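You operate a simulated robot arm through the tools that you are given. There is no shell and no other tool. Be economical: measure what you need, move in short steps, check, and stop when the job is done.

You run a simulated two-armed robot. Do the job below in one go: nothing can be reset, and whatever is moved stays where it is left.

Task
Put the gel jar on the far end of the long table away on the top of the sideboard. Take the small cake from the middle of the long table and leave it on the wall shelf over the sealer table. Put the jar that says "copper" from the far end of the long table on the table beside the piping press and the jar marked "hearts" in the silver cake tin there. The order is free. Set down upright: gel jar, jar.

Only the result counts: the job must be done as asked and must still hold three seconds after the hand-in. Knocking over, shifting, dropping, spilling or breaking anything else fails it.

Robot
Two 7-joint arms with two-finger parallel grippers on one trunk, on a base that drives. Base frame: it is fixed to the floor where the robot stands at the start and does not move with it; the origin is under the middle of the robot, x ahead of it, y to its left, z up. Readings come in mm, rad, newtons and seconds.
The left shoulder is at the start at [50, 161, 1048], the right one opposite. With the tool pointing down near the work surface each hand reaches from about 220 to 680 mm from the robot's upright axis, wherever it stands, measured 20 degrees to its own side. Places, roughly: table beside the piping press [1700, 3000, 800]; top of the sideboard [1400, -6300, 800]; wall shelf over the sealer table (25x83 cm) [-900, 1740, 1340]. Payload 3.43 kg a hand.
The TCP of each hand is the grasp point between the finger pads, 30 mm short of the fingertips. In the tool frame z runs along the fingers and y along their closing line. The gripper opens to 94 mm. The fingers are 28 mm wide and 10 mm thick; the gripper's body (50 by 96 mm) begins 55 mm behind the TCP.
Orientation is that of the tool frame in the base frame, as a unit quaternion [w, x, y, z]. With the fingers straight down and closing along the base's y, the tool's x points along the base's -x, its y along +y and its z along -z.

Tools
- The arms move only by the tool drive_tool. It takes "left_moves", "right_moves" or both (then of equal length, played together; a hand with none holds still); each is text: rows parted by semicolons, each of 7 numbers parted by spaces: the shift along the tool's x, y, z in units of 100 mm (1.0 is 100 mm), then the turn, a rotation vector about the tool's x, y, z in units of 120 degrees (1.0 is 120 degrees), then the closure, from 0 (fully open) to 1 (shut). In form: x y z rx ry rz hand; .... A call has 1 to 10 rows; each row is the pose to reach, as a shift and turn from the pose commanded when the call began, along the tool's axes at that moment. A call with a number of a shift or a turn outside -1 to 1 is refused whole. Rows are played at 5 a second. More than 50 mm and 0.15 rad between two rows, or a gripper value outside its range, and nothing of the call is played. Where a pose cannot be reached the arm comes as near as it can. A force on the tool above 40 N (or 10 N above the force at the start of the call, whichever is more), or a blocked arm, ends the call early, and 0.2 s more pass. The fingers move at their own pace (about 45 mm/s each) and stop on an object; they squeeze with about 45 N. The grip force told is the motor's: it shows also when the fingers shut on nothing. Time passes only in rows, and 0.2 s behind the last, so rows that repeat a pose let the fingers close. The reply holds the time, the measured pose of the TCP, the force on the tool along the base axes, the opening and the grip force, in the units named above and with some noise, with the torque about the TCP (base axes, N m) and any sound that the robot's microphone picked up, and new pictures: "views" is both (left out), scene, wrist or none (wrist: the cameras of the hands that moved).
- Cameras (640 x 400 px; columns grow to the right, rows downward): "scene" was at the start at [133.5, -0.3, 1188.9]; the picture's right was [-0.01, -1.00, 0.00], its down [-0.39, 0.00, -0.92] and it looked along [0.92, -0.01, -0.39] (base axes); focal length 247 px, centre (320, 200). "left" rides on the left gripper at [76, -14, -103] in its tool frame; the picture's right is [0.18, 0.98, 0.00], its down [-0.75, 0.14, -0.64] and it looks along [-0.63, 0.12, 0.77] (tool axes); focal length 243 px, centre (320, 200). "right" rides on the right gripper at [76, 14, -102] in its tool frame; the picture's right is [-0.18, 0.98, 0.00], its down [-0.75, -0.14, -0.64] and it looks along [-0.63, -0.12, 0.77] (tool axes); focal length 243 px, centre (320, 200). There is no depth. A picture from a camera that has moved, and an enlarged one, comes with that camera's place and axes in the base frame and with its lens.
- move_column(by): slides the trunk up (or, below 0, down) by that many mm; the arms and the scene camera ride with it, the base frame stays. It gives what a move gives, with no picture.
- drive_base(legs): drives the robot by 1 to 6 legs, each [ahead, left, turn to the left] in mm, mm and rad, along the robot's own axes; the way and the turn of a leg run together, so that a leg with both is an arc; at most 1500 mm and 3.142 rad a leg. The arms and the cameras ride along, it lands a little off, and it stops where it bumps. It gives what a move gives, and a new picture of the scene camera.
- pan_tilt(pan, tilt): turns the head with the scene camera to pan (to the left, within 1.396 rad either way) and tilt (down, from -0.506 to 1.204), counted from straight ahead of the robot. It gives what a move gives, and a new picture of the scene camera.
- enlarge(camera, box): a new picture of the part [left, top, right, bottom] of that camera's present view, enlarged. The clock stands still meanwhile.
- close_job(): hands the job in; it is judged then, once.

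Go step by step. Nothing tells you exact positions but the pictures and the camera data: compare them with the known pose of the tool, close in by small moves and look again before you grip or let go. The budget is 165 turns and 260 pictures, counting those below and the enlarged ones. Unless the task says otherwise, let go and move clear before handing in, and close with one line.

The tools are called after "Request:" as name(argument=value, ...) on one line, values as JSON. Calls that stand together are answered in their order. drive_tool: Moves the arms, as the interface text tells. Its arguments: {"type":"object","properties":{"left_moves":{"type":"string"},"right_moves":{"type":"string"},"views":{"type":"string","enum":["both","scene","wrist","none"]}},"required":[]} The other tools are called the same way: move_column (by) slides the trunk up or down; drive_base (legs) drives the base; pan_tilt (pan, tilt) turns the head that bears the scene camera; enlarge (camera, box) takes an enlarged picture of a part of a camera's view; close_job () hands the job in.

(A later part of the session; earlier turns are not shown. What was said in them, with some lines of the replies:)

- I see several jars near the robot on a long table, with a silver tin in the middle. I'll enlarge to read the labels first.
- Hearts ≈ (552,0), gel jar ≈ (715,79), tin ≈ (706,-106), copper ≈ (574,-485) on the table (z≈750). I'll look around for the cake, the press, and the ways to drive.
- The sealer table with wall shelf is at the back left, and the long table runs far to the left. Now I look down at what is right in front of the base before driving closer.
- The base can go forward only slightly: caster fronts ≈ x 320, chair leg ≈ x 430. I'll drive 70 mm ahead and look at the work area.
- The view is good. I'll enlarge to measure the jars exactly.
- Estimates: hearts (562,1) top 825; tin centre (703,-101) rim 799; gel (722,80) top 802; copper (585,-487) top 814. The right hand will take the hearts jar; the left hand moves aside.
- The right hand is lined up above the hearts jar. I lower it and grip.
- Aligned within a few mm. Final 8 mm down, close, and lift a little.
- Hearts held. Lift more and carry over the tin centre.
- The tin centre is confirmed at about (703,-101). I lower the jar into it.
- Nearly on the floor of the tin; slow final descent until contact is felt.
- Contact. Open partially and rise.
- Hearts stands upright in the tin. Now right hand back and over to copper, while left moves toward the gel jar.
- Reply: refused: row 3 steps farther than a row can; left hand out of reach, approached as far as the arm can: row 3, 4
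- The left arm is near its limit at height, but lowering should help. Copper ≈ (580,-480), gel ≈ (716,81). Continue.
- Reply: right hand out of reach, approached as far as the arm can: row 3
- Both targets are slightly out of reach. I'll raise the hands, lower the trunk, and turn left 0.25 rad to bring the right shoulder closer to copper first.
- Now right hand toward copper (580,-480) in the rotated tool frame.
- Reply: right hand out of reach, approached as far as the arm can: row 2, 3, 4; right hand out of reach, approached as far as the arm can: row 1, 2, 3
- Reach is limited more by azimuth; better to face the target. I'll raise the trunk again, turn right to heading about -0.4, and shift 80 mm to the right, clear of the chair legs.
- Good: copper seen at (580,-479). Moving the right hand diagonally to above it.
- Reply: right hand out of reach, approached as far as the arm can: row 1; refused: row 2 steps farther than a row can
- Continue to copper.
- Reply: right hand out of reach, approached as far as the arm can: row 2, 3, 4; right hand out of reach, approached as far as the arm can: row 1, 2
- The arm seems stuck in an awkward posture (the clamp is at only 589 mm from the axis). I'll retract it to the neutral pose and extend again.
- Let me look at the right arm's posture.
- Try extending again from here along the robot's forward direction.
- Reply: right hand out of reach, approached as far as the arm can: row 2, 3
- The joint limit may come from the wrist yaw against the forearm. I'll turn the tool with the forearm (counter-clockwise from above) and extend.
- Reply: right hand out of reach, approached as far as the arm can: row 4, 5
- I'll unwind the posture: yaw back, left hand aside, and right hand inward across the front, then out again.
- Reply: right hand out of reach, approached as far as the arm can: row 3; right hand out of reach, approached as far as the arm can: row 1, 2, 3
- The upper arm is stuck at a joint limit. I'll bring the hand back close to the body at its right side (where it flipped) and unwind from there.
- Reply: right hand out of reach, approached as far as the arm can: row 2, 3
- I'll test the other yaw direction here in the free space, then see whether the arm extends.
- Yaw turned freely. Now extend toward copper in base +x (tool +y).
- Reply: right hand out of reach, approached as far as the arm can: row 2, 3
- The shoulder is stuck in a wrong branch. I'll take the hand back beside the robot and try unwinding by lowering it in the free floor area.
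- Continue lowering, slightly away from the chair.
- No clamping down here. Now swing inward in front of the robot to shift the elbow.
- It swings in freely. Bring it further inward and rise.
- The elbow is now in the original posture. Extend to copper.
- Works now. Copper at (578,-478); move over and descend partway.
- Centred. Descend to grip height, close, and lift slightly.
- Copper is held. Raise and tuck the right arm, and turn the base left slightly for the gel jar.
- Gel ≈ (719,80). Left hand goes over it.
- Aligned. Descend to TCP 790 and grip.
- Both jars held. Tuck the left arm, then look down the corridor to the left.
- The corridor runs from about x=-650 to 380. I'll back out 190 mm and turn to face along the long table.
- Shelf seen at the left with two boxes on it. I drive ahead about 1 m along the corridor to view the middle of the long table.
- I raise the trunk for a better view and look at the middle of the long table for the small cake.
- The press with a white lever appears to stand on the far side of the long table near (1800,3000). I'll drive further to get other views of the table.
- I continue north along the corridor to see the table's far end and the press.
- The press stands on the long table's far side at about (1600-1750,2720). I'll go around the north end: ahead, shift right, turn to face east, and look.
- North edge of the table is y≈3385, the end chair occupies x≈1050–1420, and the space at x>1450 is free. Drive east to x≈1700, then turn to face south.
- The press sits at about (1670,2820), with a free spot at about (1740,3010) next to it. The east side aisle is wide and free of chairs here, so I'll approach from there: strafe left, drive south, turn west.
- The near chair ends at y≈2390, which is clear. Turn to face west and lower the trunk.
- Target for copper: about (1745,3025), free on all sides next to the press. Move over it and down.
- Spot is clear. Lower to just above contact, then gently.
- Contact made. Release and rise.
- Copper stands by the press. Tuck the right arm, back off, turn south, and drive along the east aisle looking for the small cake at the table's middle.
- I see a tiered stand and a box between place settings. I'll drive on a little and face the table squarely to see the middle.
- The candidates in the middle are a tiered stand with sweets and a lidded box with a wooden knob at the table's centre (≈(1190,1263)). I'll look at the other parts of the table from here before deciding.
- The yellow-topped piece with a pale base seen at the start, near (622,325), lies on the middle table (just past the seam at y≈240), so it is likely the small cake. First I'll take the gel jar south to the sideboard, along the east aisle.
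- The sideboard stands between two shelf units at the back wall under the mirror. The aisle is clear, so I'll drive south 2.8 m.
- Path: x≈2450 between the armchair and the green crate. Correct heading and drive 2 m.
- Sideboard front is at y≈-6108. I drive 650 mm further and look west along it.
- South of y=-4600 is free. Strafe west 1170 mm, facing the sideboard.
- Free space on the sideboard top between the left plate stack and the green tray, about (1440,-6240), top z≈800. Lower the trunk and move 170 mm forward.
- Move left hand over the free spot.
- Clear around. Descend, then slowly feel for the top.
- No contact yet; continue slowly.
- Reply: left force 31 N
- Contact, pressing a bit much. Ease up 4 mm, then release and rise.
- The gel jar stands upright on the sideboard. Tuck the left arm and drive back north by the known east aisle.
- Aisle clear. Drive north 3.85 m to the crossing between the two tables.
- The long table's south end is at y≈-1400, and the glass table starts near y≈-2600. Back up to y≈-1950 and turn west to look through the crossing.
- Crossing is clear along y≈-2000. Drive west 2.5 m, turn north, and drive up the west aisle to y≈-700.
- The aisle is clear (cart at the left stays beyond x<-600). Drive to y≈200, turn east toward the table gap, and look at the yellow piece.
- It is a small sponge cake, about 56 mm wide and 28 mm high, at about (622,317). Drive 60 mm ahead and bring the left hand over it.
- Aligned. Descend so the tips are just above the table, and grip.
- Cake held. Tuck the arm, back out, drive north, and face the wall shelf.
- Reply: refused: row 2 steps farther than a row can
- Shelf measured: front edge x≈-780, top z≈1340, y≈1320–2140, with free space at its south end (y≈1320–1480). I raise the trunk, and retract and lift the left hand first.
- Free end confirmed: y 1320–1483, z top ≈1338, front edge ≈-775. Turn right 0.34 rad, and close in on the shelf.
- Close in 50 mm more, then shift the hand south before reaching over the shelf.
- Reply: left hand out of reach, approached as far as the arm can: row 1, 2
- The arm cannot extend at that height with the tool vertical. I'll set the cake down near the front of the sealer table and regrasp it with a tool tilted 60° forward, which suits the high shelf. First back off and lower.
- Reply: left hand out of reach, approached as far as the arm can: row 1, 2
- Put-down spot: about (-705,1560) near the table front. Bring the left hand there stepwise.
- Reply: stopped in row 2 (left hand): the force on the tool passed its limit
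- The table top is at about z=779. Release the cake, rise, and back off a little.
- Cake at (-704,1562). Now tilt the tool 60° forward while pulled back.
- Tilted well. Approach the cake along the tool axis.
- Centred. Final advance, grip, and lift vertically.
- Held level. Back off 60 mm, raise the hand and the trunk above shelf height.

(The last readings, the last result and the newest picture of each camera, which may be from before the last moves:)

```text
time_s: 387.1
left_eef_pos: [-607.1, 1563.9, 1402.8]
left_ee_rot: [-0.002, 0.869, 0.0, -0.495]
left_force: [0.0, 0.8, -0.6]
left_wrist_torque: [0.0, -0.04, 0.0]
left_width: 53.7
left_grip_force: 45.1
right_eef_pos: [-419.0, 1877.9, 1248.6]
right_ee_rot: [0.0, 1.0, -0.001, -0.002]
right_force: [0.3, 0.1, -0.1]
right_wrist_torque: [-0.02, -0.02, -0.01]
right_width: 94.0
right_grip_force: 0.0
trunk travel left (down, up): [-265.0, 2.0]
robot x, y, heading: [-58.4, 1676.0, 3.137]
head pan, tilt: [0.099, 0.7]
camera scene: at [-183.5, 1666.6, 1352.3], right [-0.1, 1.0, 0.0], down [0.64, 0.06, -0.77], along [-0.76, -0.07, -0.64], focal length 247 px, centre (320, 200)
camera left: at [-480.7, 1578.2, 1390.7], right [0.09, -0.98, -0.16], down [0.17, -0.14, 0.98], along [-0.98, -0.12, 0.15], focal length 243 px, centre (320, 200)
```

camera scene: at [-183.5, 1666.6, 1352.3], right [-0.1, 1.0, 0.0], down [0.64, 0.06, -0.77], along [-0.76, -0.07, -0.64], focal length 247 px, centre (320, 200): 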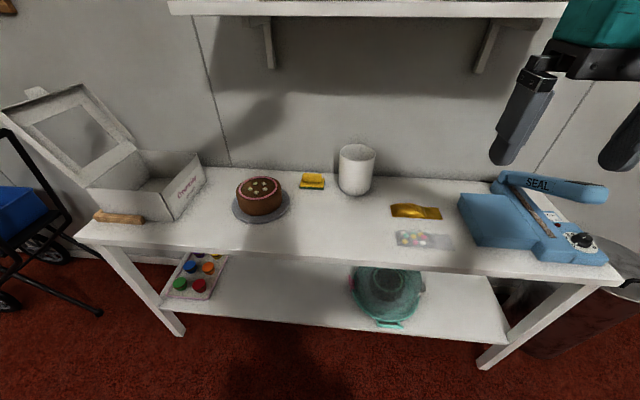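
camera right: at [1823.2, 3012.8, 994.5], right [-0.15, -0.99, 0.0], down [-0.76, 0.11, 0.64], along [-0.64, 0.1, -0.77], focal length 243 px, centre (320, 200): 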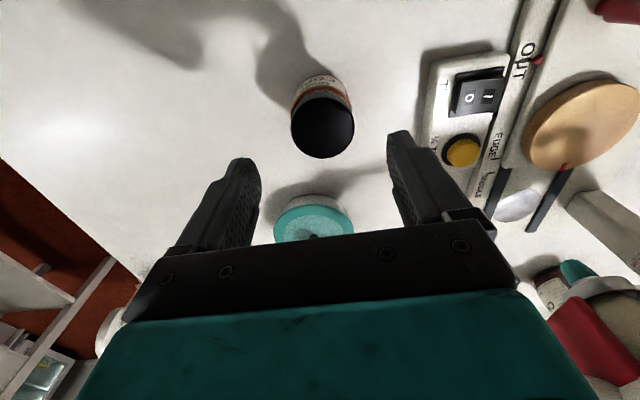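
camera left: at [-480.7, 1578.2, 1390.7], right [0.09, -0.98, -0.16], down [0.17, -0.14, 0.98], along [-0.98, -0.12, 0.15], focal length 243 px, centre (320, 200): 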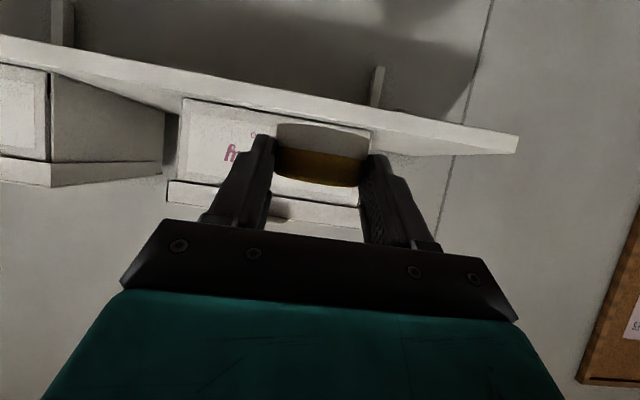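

Now above shelf height with good reach. Raise slightly more, strafe south 172 mm, and check the view.

Request:
drive_tool(left_moves="-0.17 0 -0.1 0 0 0 1", views="none")

Request:
drive_base(legs=[[0, 172, 0]])

Request:
pan_tilt(pan=0.3, tilt=0.15)

Request:
drive_tool(left_moves="0 0 0 0 0 0 1", views="wrist")

```text
time_s: 387.5
left_eef_pos: [-608.9, 1562.9, 1421.8]
left_ee_rot: [-0.001, 0.869, 0.0, -0.495]
left_force: [0.3, -0.3, -0.3]
left_wrist_torque: [-0.02, 0.0, 0.02]
left_width: 53.6
left_grip_force: 45.0
right_eef_pos: [-419.3, 1877.9, 1249.0]
right_ee_rot: [-0.001, 1.0, -0.001, 0.0]
right_force: [0.5, -0.4, -0.7]
right_wrist_torque: [0.0, 0.01, 0.02]
right_width: 93.8
right_grip_force: 0.0
trunk travel left (down, up): [-265.0, 2.0]
robot x, y, heading: [-62.1, 1674.8, 3.139]
head pan, tilt: [0.099, 0.7]
```

```text
time_s: 388.9
left_eef_pos: [-607.8, 1387.7, 1421.4]
left_ee_rot: [-0.002, 0.869, 0.001, -0.495]
left_force: [0.1, -0.8, 0.1]
left_wrist_torque: [0.04, -0.01, 0.01]
left_width: 53.6
left_grip_force: 44.6
right_eef_pos: [-420.8, 1703.5, 1249.8]
right_ee_rot: [0.0, 1.0, 0.001, 0.0]
right_force: [-0.1, -1.2, 0.5]
right_wrist_torque: [0.01, -0.01, 0.0]
right_width: 93.8
right_grip_force: 0.0
trunk travel left (down, up): [-265.0, 2.0]
robot x, y, heading: [-62.1, 1504.9, -3.139]
head pan, tilt: [0.099, 0.7]
camera scene: at [-183.9, 1493.3, 1352.3], right [-0.1, 0.99, 0.0], down [0.64, 0.07, -0.76], along [-0.76, -0.08, -0.64], focal length 247 px, centre (320, 200)
```

scene: 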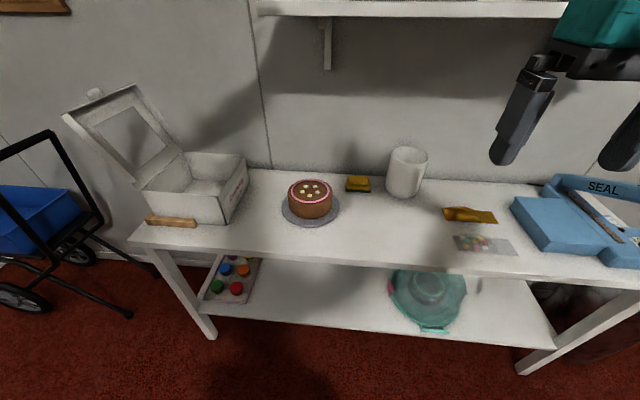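

```text
time_s: 389.9
left_eef_pos: [-607.6, 1388.1, 1422.7]
left_ee_rot: [-0.001, 0.869, 0.001, -0.494]
left_force: [-1.1, -0.2, -0.4]
left_wrist_torque: [0.0, 0.0, 0.01]
left_width: 53.5
left_grip_force: 44.9
right_eef_pos: [-421.2, 1703.7, 1250.1]
right_ee_rot: [0.0, 1.0, 0.0, 0.0]
right_force: [0.9, 0.0, -1.0]
right_wrist_torque: [-0.02, 0.01, 0.04]
right_width: 94.1
right_grip_force: 0.0
trunk travel left (down, up): [-265.0, 2.0]
robot x, y, heading: [-58.7, 1504.7, -3.14]
head pan, tilt: [0.3, 0.15]
camera scene: at [-188.0, 1475.0, 1402.3], right [-0.3, 0.95, 0.0], down [0.14, 0.04, -0.99], along [-0.94, -0.29, -0.15], focal length 247 px, centre (320, 200)
```

scene: 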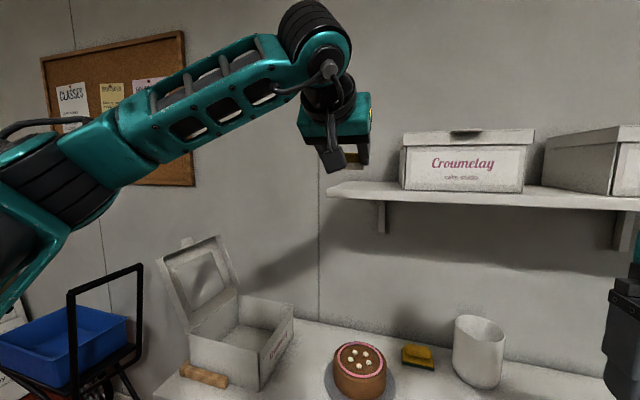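

```text
time_s: 390.3
left_eef_pos: [-608.6, 1388.9, 1421.2]
left_ee_rot: [-0.001, 0.869, 0.003, -0.494]
left_force: [-0.7, 0.2, -0.9]
left_wrist_torque: [0.04, 0.01, 0.01]
left_width: 53.6
left_grip_force: 44.7
right_eef_pos: [-421.0, 1704.2, 1249.4]
right_ee_rot: [0.001, 1.0, 0.0, -0.001]
right_force: [0.5, 0.1, 0.3]
right_wrist_torque: [-0.02, -0.01, -0.03]
right_width: 93.9
right_grip_force: 0.1
trunk travel left (down, up): [-265.0, 2.0]
robot x, y, heading: [-59.0, 1503.6, -3.139]
head pan, tilt: [0.3, 0.15]
camera left: at [-481.1, 1403.8, 1409.5], right [0.1, -0.98, -0.16], down [0.17, -0.14, 0.98], along [-0.98, -0.12, 0.15], focal length 243 px, centre (320, 200)
```

left: 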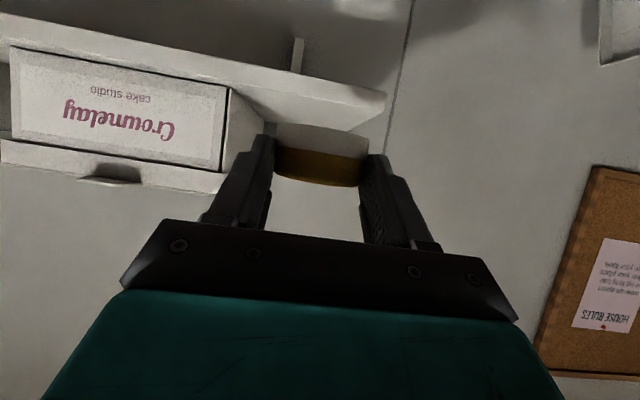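

All aligned: hand y=1389 between shelf end (1310) and box lid (1483). Drive forward 215 mm over the shelf.

Request:
drive_base(legs=[[215, 0, 0]])

Request:
drive_tool(left_moves="0.13 0 0.2 0 0 0 1;0.13 0 0.2 0 0 0 1", views="both")

```text
time_s: 392.0
left_eef_pos: [-827.0, 1386.9, 1421.8]
left_ee_rot: [0.0, 0.869, 0.004, -0.495]
left_force: [-0.3, 0.0, -0.1]
left_wrist_torque: [-0.02, 0.02, 0.01]
left_width: 53.6
left_grip_force: 44.9
right_eef_pos: [-640.8, 1702.2, 1248.8]
right_ee_rot: [0.0, 1.0, 0.002, 0.0]
right_force: [0.2, 0.0, 0.9]
right_wrist_torque: [-0.03, -0.03, 0.02]
right_width: 94.1
right_grip_force: 0.0
trunk travel left (down, up): [-265.0, 2.0]
robot x, y, heading: [-274.9, 1503.6, -3.136]
head pan, tilt: [0.3, 0.15]
camera scene: at [-406.9, 1474.1, 1402.3], right [-0.3, 0.95, 0.0], down [0.14, 0.04, -0.99], along [-0.94, -0.3, -0.15], focal length 247 px, centre (320, 200)
```

scene: 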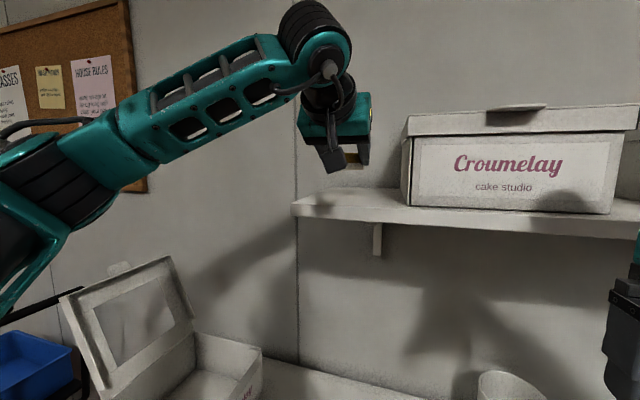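

```text
time_s: 392.6
left_eef_pos: [-835.7, 1387.7, 1400.2]
left_ee_rot: [0.0, 0.869, 0.004, -0.495]
left_force: [1.0, 0.2, 0.2]
left_wrist_torque: [0.03, 0.0, -0.01]
left_width: 53.8
left_grip_force: 44.9
right_eef_pos: [-638.2, 1702.0, 1249.3]
right_ee_rot: [0.001, 1.0, 0.001, -0.001]
right_force: [0.2, 0.4, -0.2]
right_wrist_torque: [-0.01, 0.0, -0.02]
right_width: 93.7
right_grip_force: 0.1
trunk travel left (down, up): [-265.0, 2.0]
robot x, y, heading: [-280.4, 1503.5, -3.135]
head pan, tilt: [0.3, 0.15]
camera scene: at [-405.7, 1474.2, 1402.4], right [-0.3, 0.95, 0.0], down [0.14, 0.04, -0.99], along [-0.94, -0.3, -0.15], focal length 247 px, centre (320, 200)
camera left: at [-708.8, 1403.1, 1387.9], right [0.1, -0.98, -0.16], down [0.17, -0.14, 0.97], along [-0.98, -0.12, 0.15], focal length 243 px, centre (320, 200)
```

scene: 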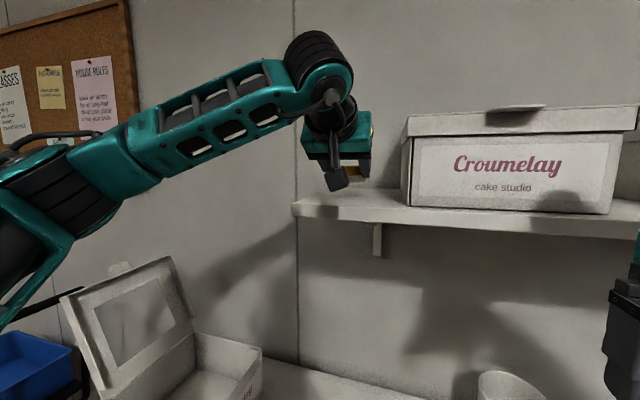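
left: 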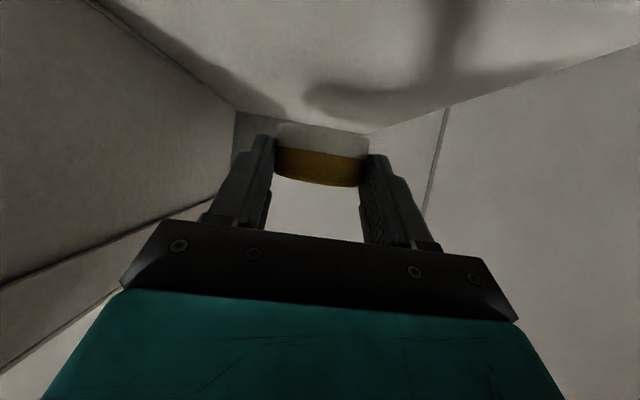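

Over the shelf with the cake clear of the box. Lower 22 mm, then slowly to contact.

Request:
drive_tool(left_moves="0.1 0 0.06 0 0 0 1;0.19 0 0.114 0 0 0 1", views="none")

Request:
drive_tool(left_moves="0.013 0 0.008 0 0 0 1;0.026 0 0.016 0 0 0 1;0.039 0 0.023 0 0 0 1;0.051 0 0.031 0 0 0 1;0.064 0 0.039 0 0 0 1;0.077 0 0.047 0 0 0 1;0.09 0 0.054 0 0 0 1;0.103 0 0.062 0 0 0 1", views="both")

```text
time_s: 393.2
left_eef_pos: [-836.3, 1386.8, 1377.6]
left_ee_rot: [-0.002, 0.869, 0.002, -0.495]
left_force: [0.4, 0.7, 0.0]
left_wrist_torque: [0.0, 0.0, 0.0]
left_width: 53.7
left_grip_force: 44.6
right_eef_pos: [-638.5, 1702.0, 1248.2]
right_ee_rot: [0.0, 1.0, 0.002, 0.0]
right_force: [0.2, -0.4, 0.7]
right_wrist_torque: [-0.03, 0.01, 0.01]
right_width: 94.0
right_grip_force: 0.0
trunk travel left (down, up): [-265.0, 2.0]
robot x, y, heading: [-276.2, 1507.1, -3.14]
head pan, tilt: [0.3, 0.15]
```

```text
time_s: 395.0
left_eef_pos: [-834.5, 1387.1, 1371.2]
left_ee_rot: [-0.002, 0.866, 0.003, -0.5]
left_force: [-6.9, 0.5, 23.6]
left_wrist_torque: [-0.14, 0.47, -0.06]
left_width: 53.7
left_grip_force: 44.7
right_eef_pos: [-637.1, 1704.6, 1249.1]
right_ee_rot: [0.0, 1.0, 0.002, -0.001]
right_force: [0.6, 0.2, 0.3]
right_wrist_torque: [-0.04, -0.02, 0.01]
right_width: 93.9
right_grip_force: 0.0
trunk travel left (down, up): [-265.0, 2.0]
robot x, y, heading: [-279.2, 1503.3, -3.139]
head pan, tilt: [0.3, 0.15]
camera scene: at [-405.0, 1474.6, 1402.9], right [-0.3, 0.95, 0.0], down [0.14, 0.04, -0.99], along [-0.94, -0.3, -0.15], focal length 247 px, centre (320, 200)
camera left: at [-708.9, 1402.4, 1357.3], right [0.1, -0.98, -0.17], down [0.18, -0.15, 0.97], along [-0.98, -0.12, 0.16], focal length 243 px, centre (320, 200)
```

scene: 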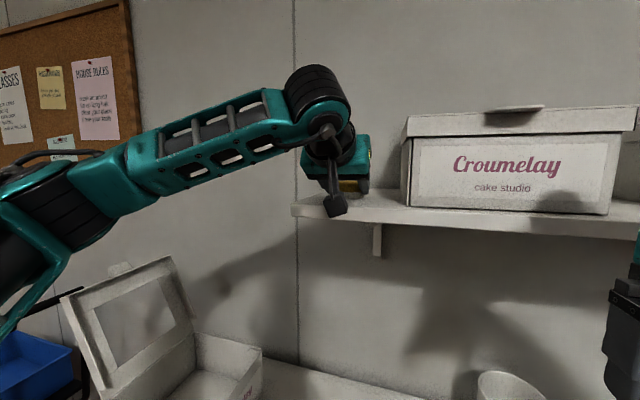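
left: 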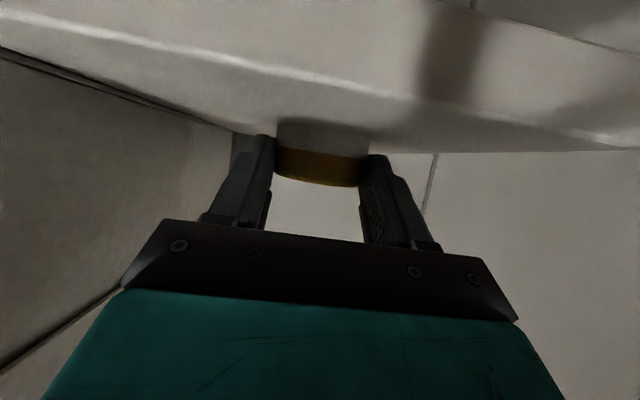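

Contact. Ease, open, and retreat along the tool axis.

Request:
drive_tool(left_moves="-0.035 0 -0.02 0 0 0 1;-0.035 0 -0.02 0 0 0 0.2;-0.035 0 -0.02 0 0 0 0.2;-0.035 0 -0.02 0 0 0 0.2;-0.035 0 -0.2 0 0 0 0.2;-0.035 0 -0.4 0 0 0 0.2;-0.035 0 -0.7 0 0 0 0.2;-0.035 0 -1.0 0 0 0 0.2", views="both")

```text
time_s: 396.8
left_eef_pos: [-750.9, 1388.7, 1421.1]
left_ee_rot: [0.0, 0.869, 0.003, -0.494]
left_force: [0.5, 0.2, 0.0]
left_wrist_torque: [-0.02, -0.04, -0.01]
left_width: 75.3
left_grip_force: 0.1
right_eef_pos: [-638.7, 1701.7, 1250.3]
right_ee_rot: [0.0, 1.0, 0.002, -0.001]
right_force: [-0.4, -0.4, 0.0]
right_wrist_torque: [-0.01, -0.01, -0.01]
right_width: 93.9
right_grip_force: 0.1
trunk travel left (down, up): [-265.0, 2.0]
robot x, y, heading: [-280.4, 1496.1, -3.135]
head pan, tilt: [0.3, 0.15]
camera scene: at [-405.6, 1474.1, 1402.4], right [-0.3, 0.95, 0.0], down [0.14, 0.04, -0.99], along [-0.94, -0.3, -0.15], focal length 247 px, centre (320, 200)
camera left: at [-624.7, 1403.1, 1408.8], right [0.1, -0.98, -0.16], down [0.17, -0.14, 0.98], along [-0.98, -0.12, 0.15], focal length 243 px, centre (320, 200)
```

scene: 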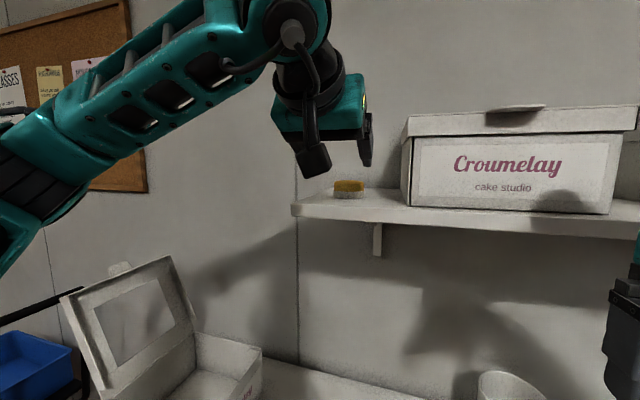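
left: 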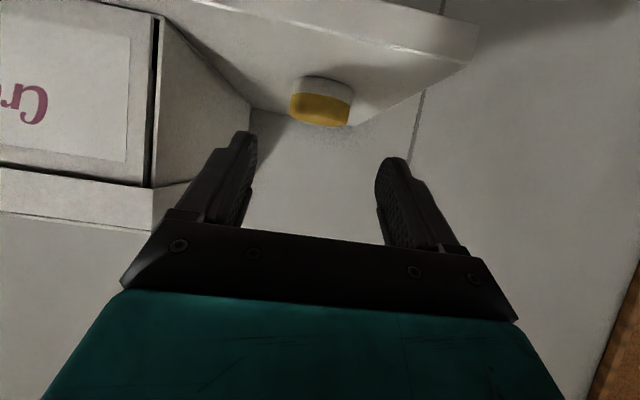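

The cake rests level on the shelf. Back the robot clear and take a last look.

Request:
drive_base(legs=[[-200, 0, 0]])

```text
time_s: 398.4
left_eef_pos: [-555.0, 1388.1, 1420.2]
left_ee_rot: [0.0, 0.869, 0.003, -0.496]
left_force: [0.7, -0.6, 0.1]
left_wrist_torque: [0.03, -0.05, 0.01]
left_width: 75.3
left_grip_force: 0.0
right_eef_pos: [-440.9, 1703.8, 1251.2]
right_ee_rot: [-0.001, 1.0, 0.003, 0.0]
right_force: [1.2, -0.1, -0.2]
right_wrist_torque: [-0.02, 0.02, 0.02]
right_width: 93.9
right_grip_force: 0.1
trunk travel left (down, up): [-265.0, 2.0]
robot x, y, heading: [-79.5, 1504.6, -3.133]
head pan, tilt: [0.3, 0.15]
camera scene: at [-208.3, 1474.9, 1402.5], right [-0.3, 0.95, 0.0], down [0.14, 0.04, -0.99], along [-0.94, -0.3, -0.15], focal length 247 px, centre (320, 200)
```

scene: 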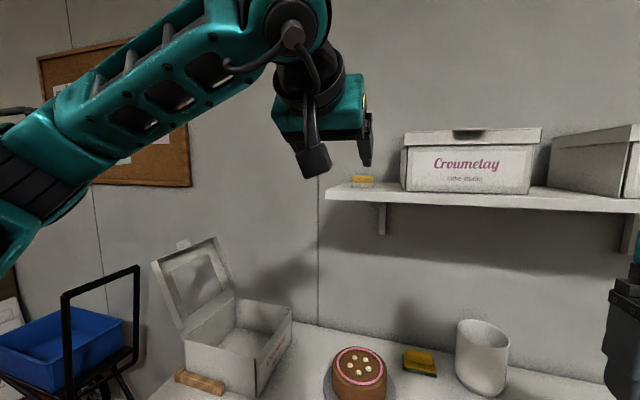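

All four items are in place and the robot is clear, so I'm handing the job in.

Request:
close_job()

```text
The job is handed in.
```

The job is handed in. The gel jar is on the sideboard, the copper jar is on the long table beside the piping press, and the hearts jar is in the silver tin; all three stood upright when I let go. The small cake is on the wall shelf; I took the small sponge cake near (622, 317) to be the one you meant.
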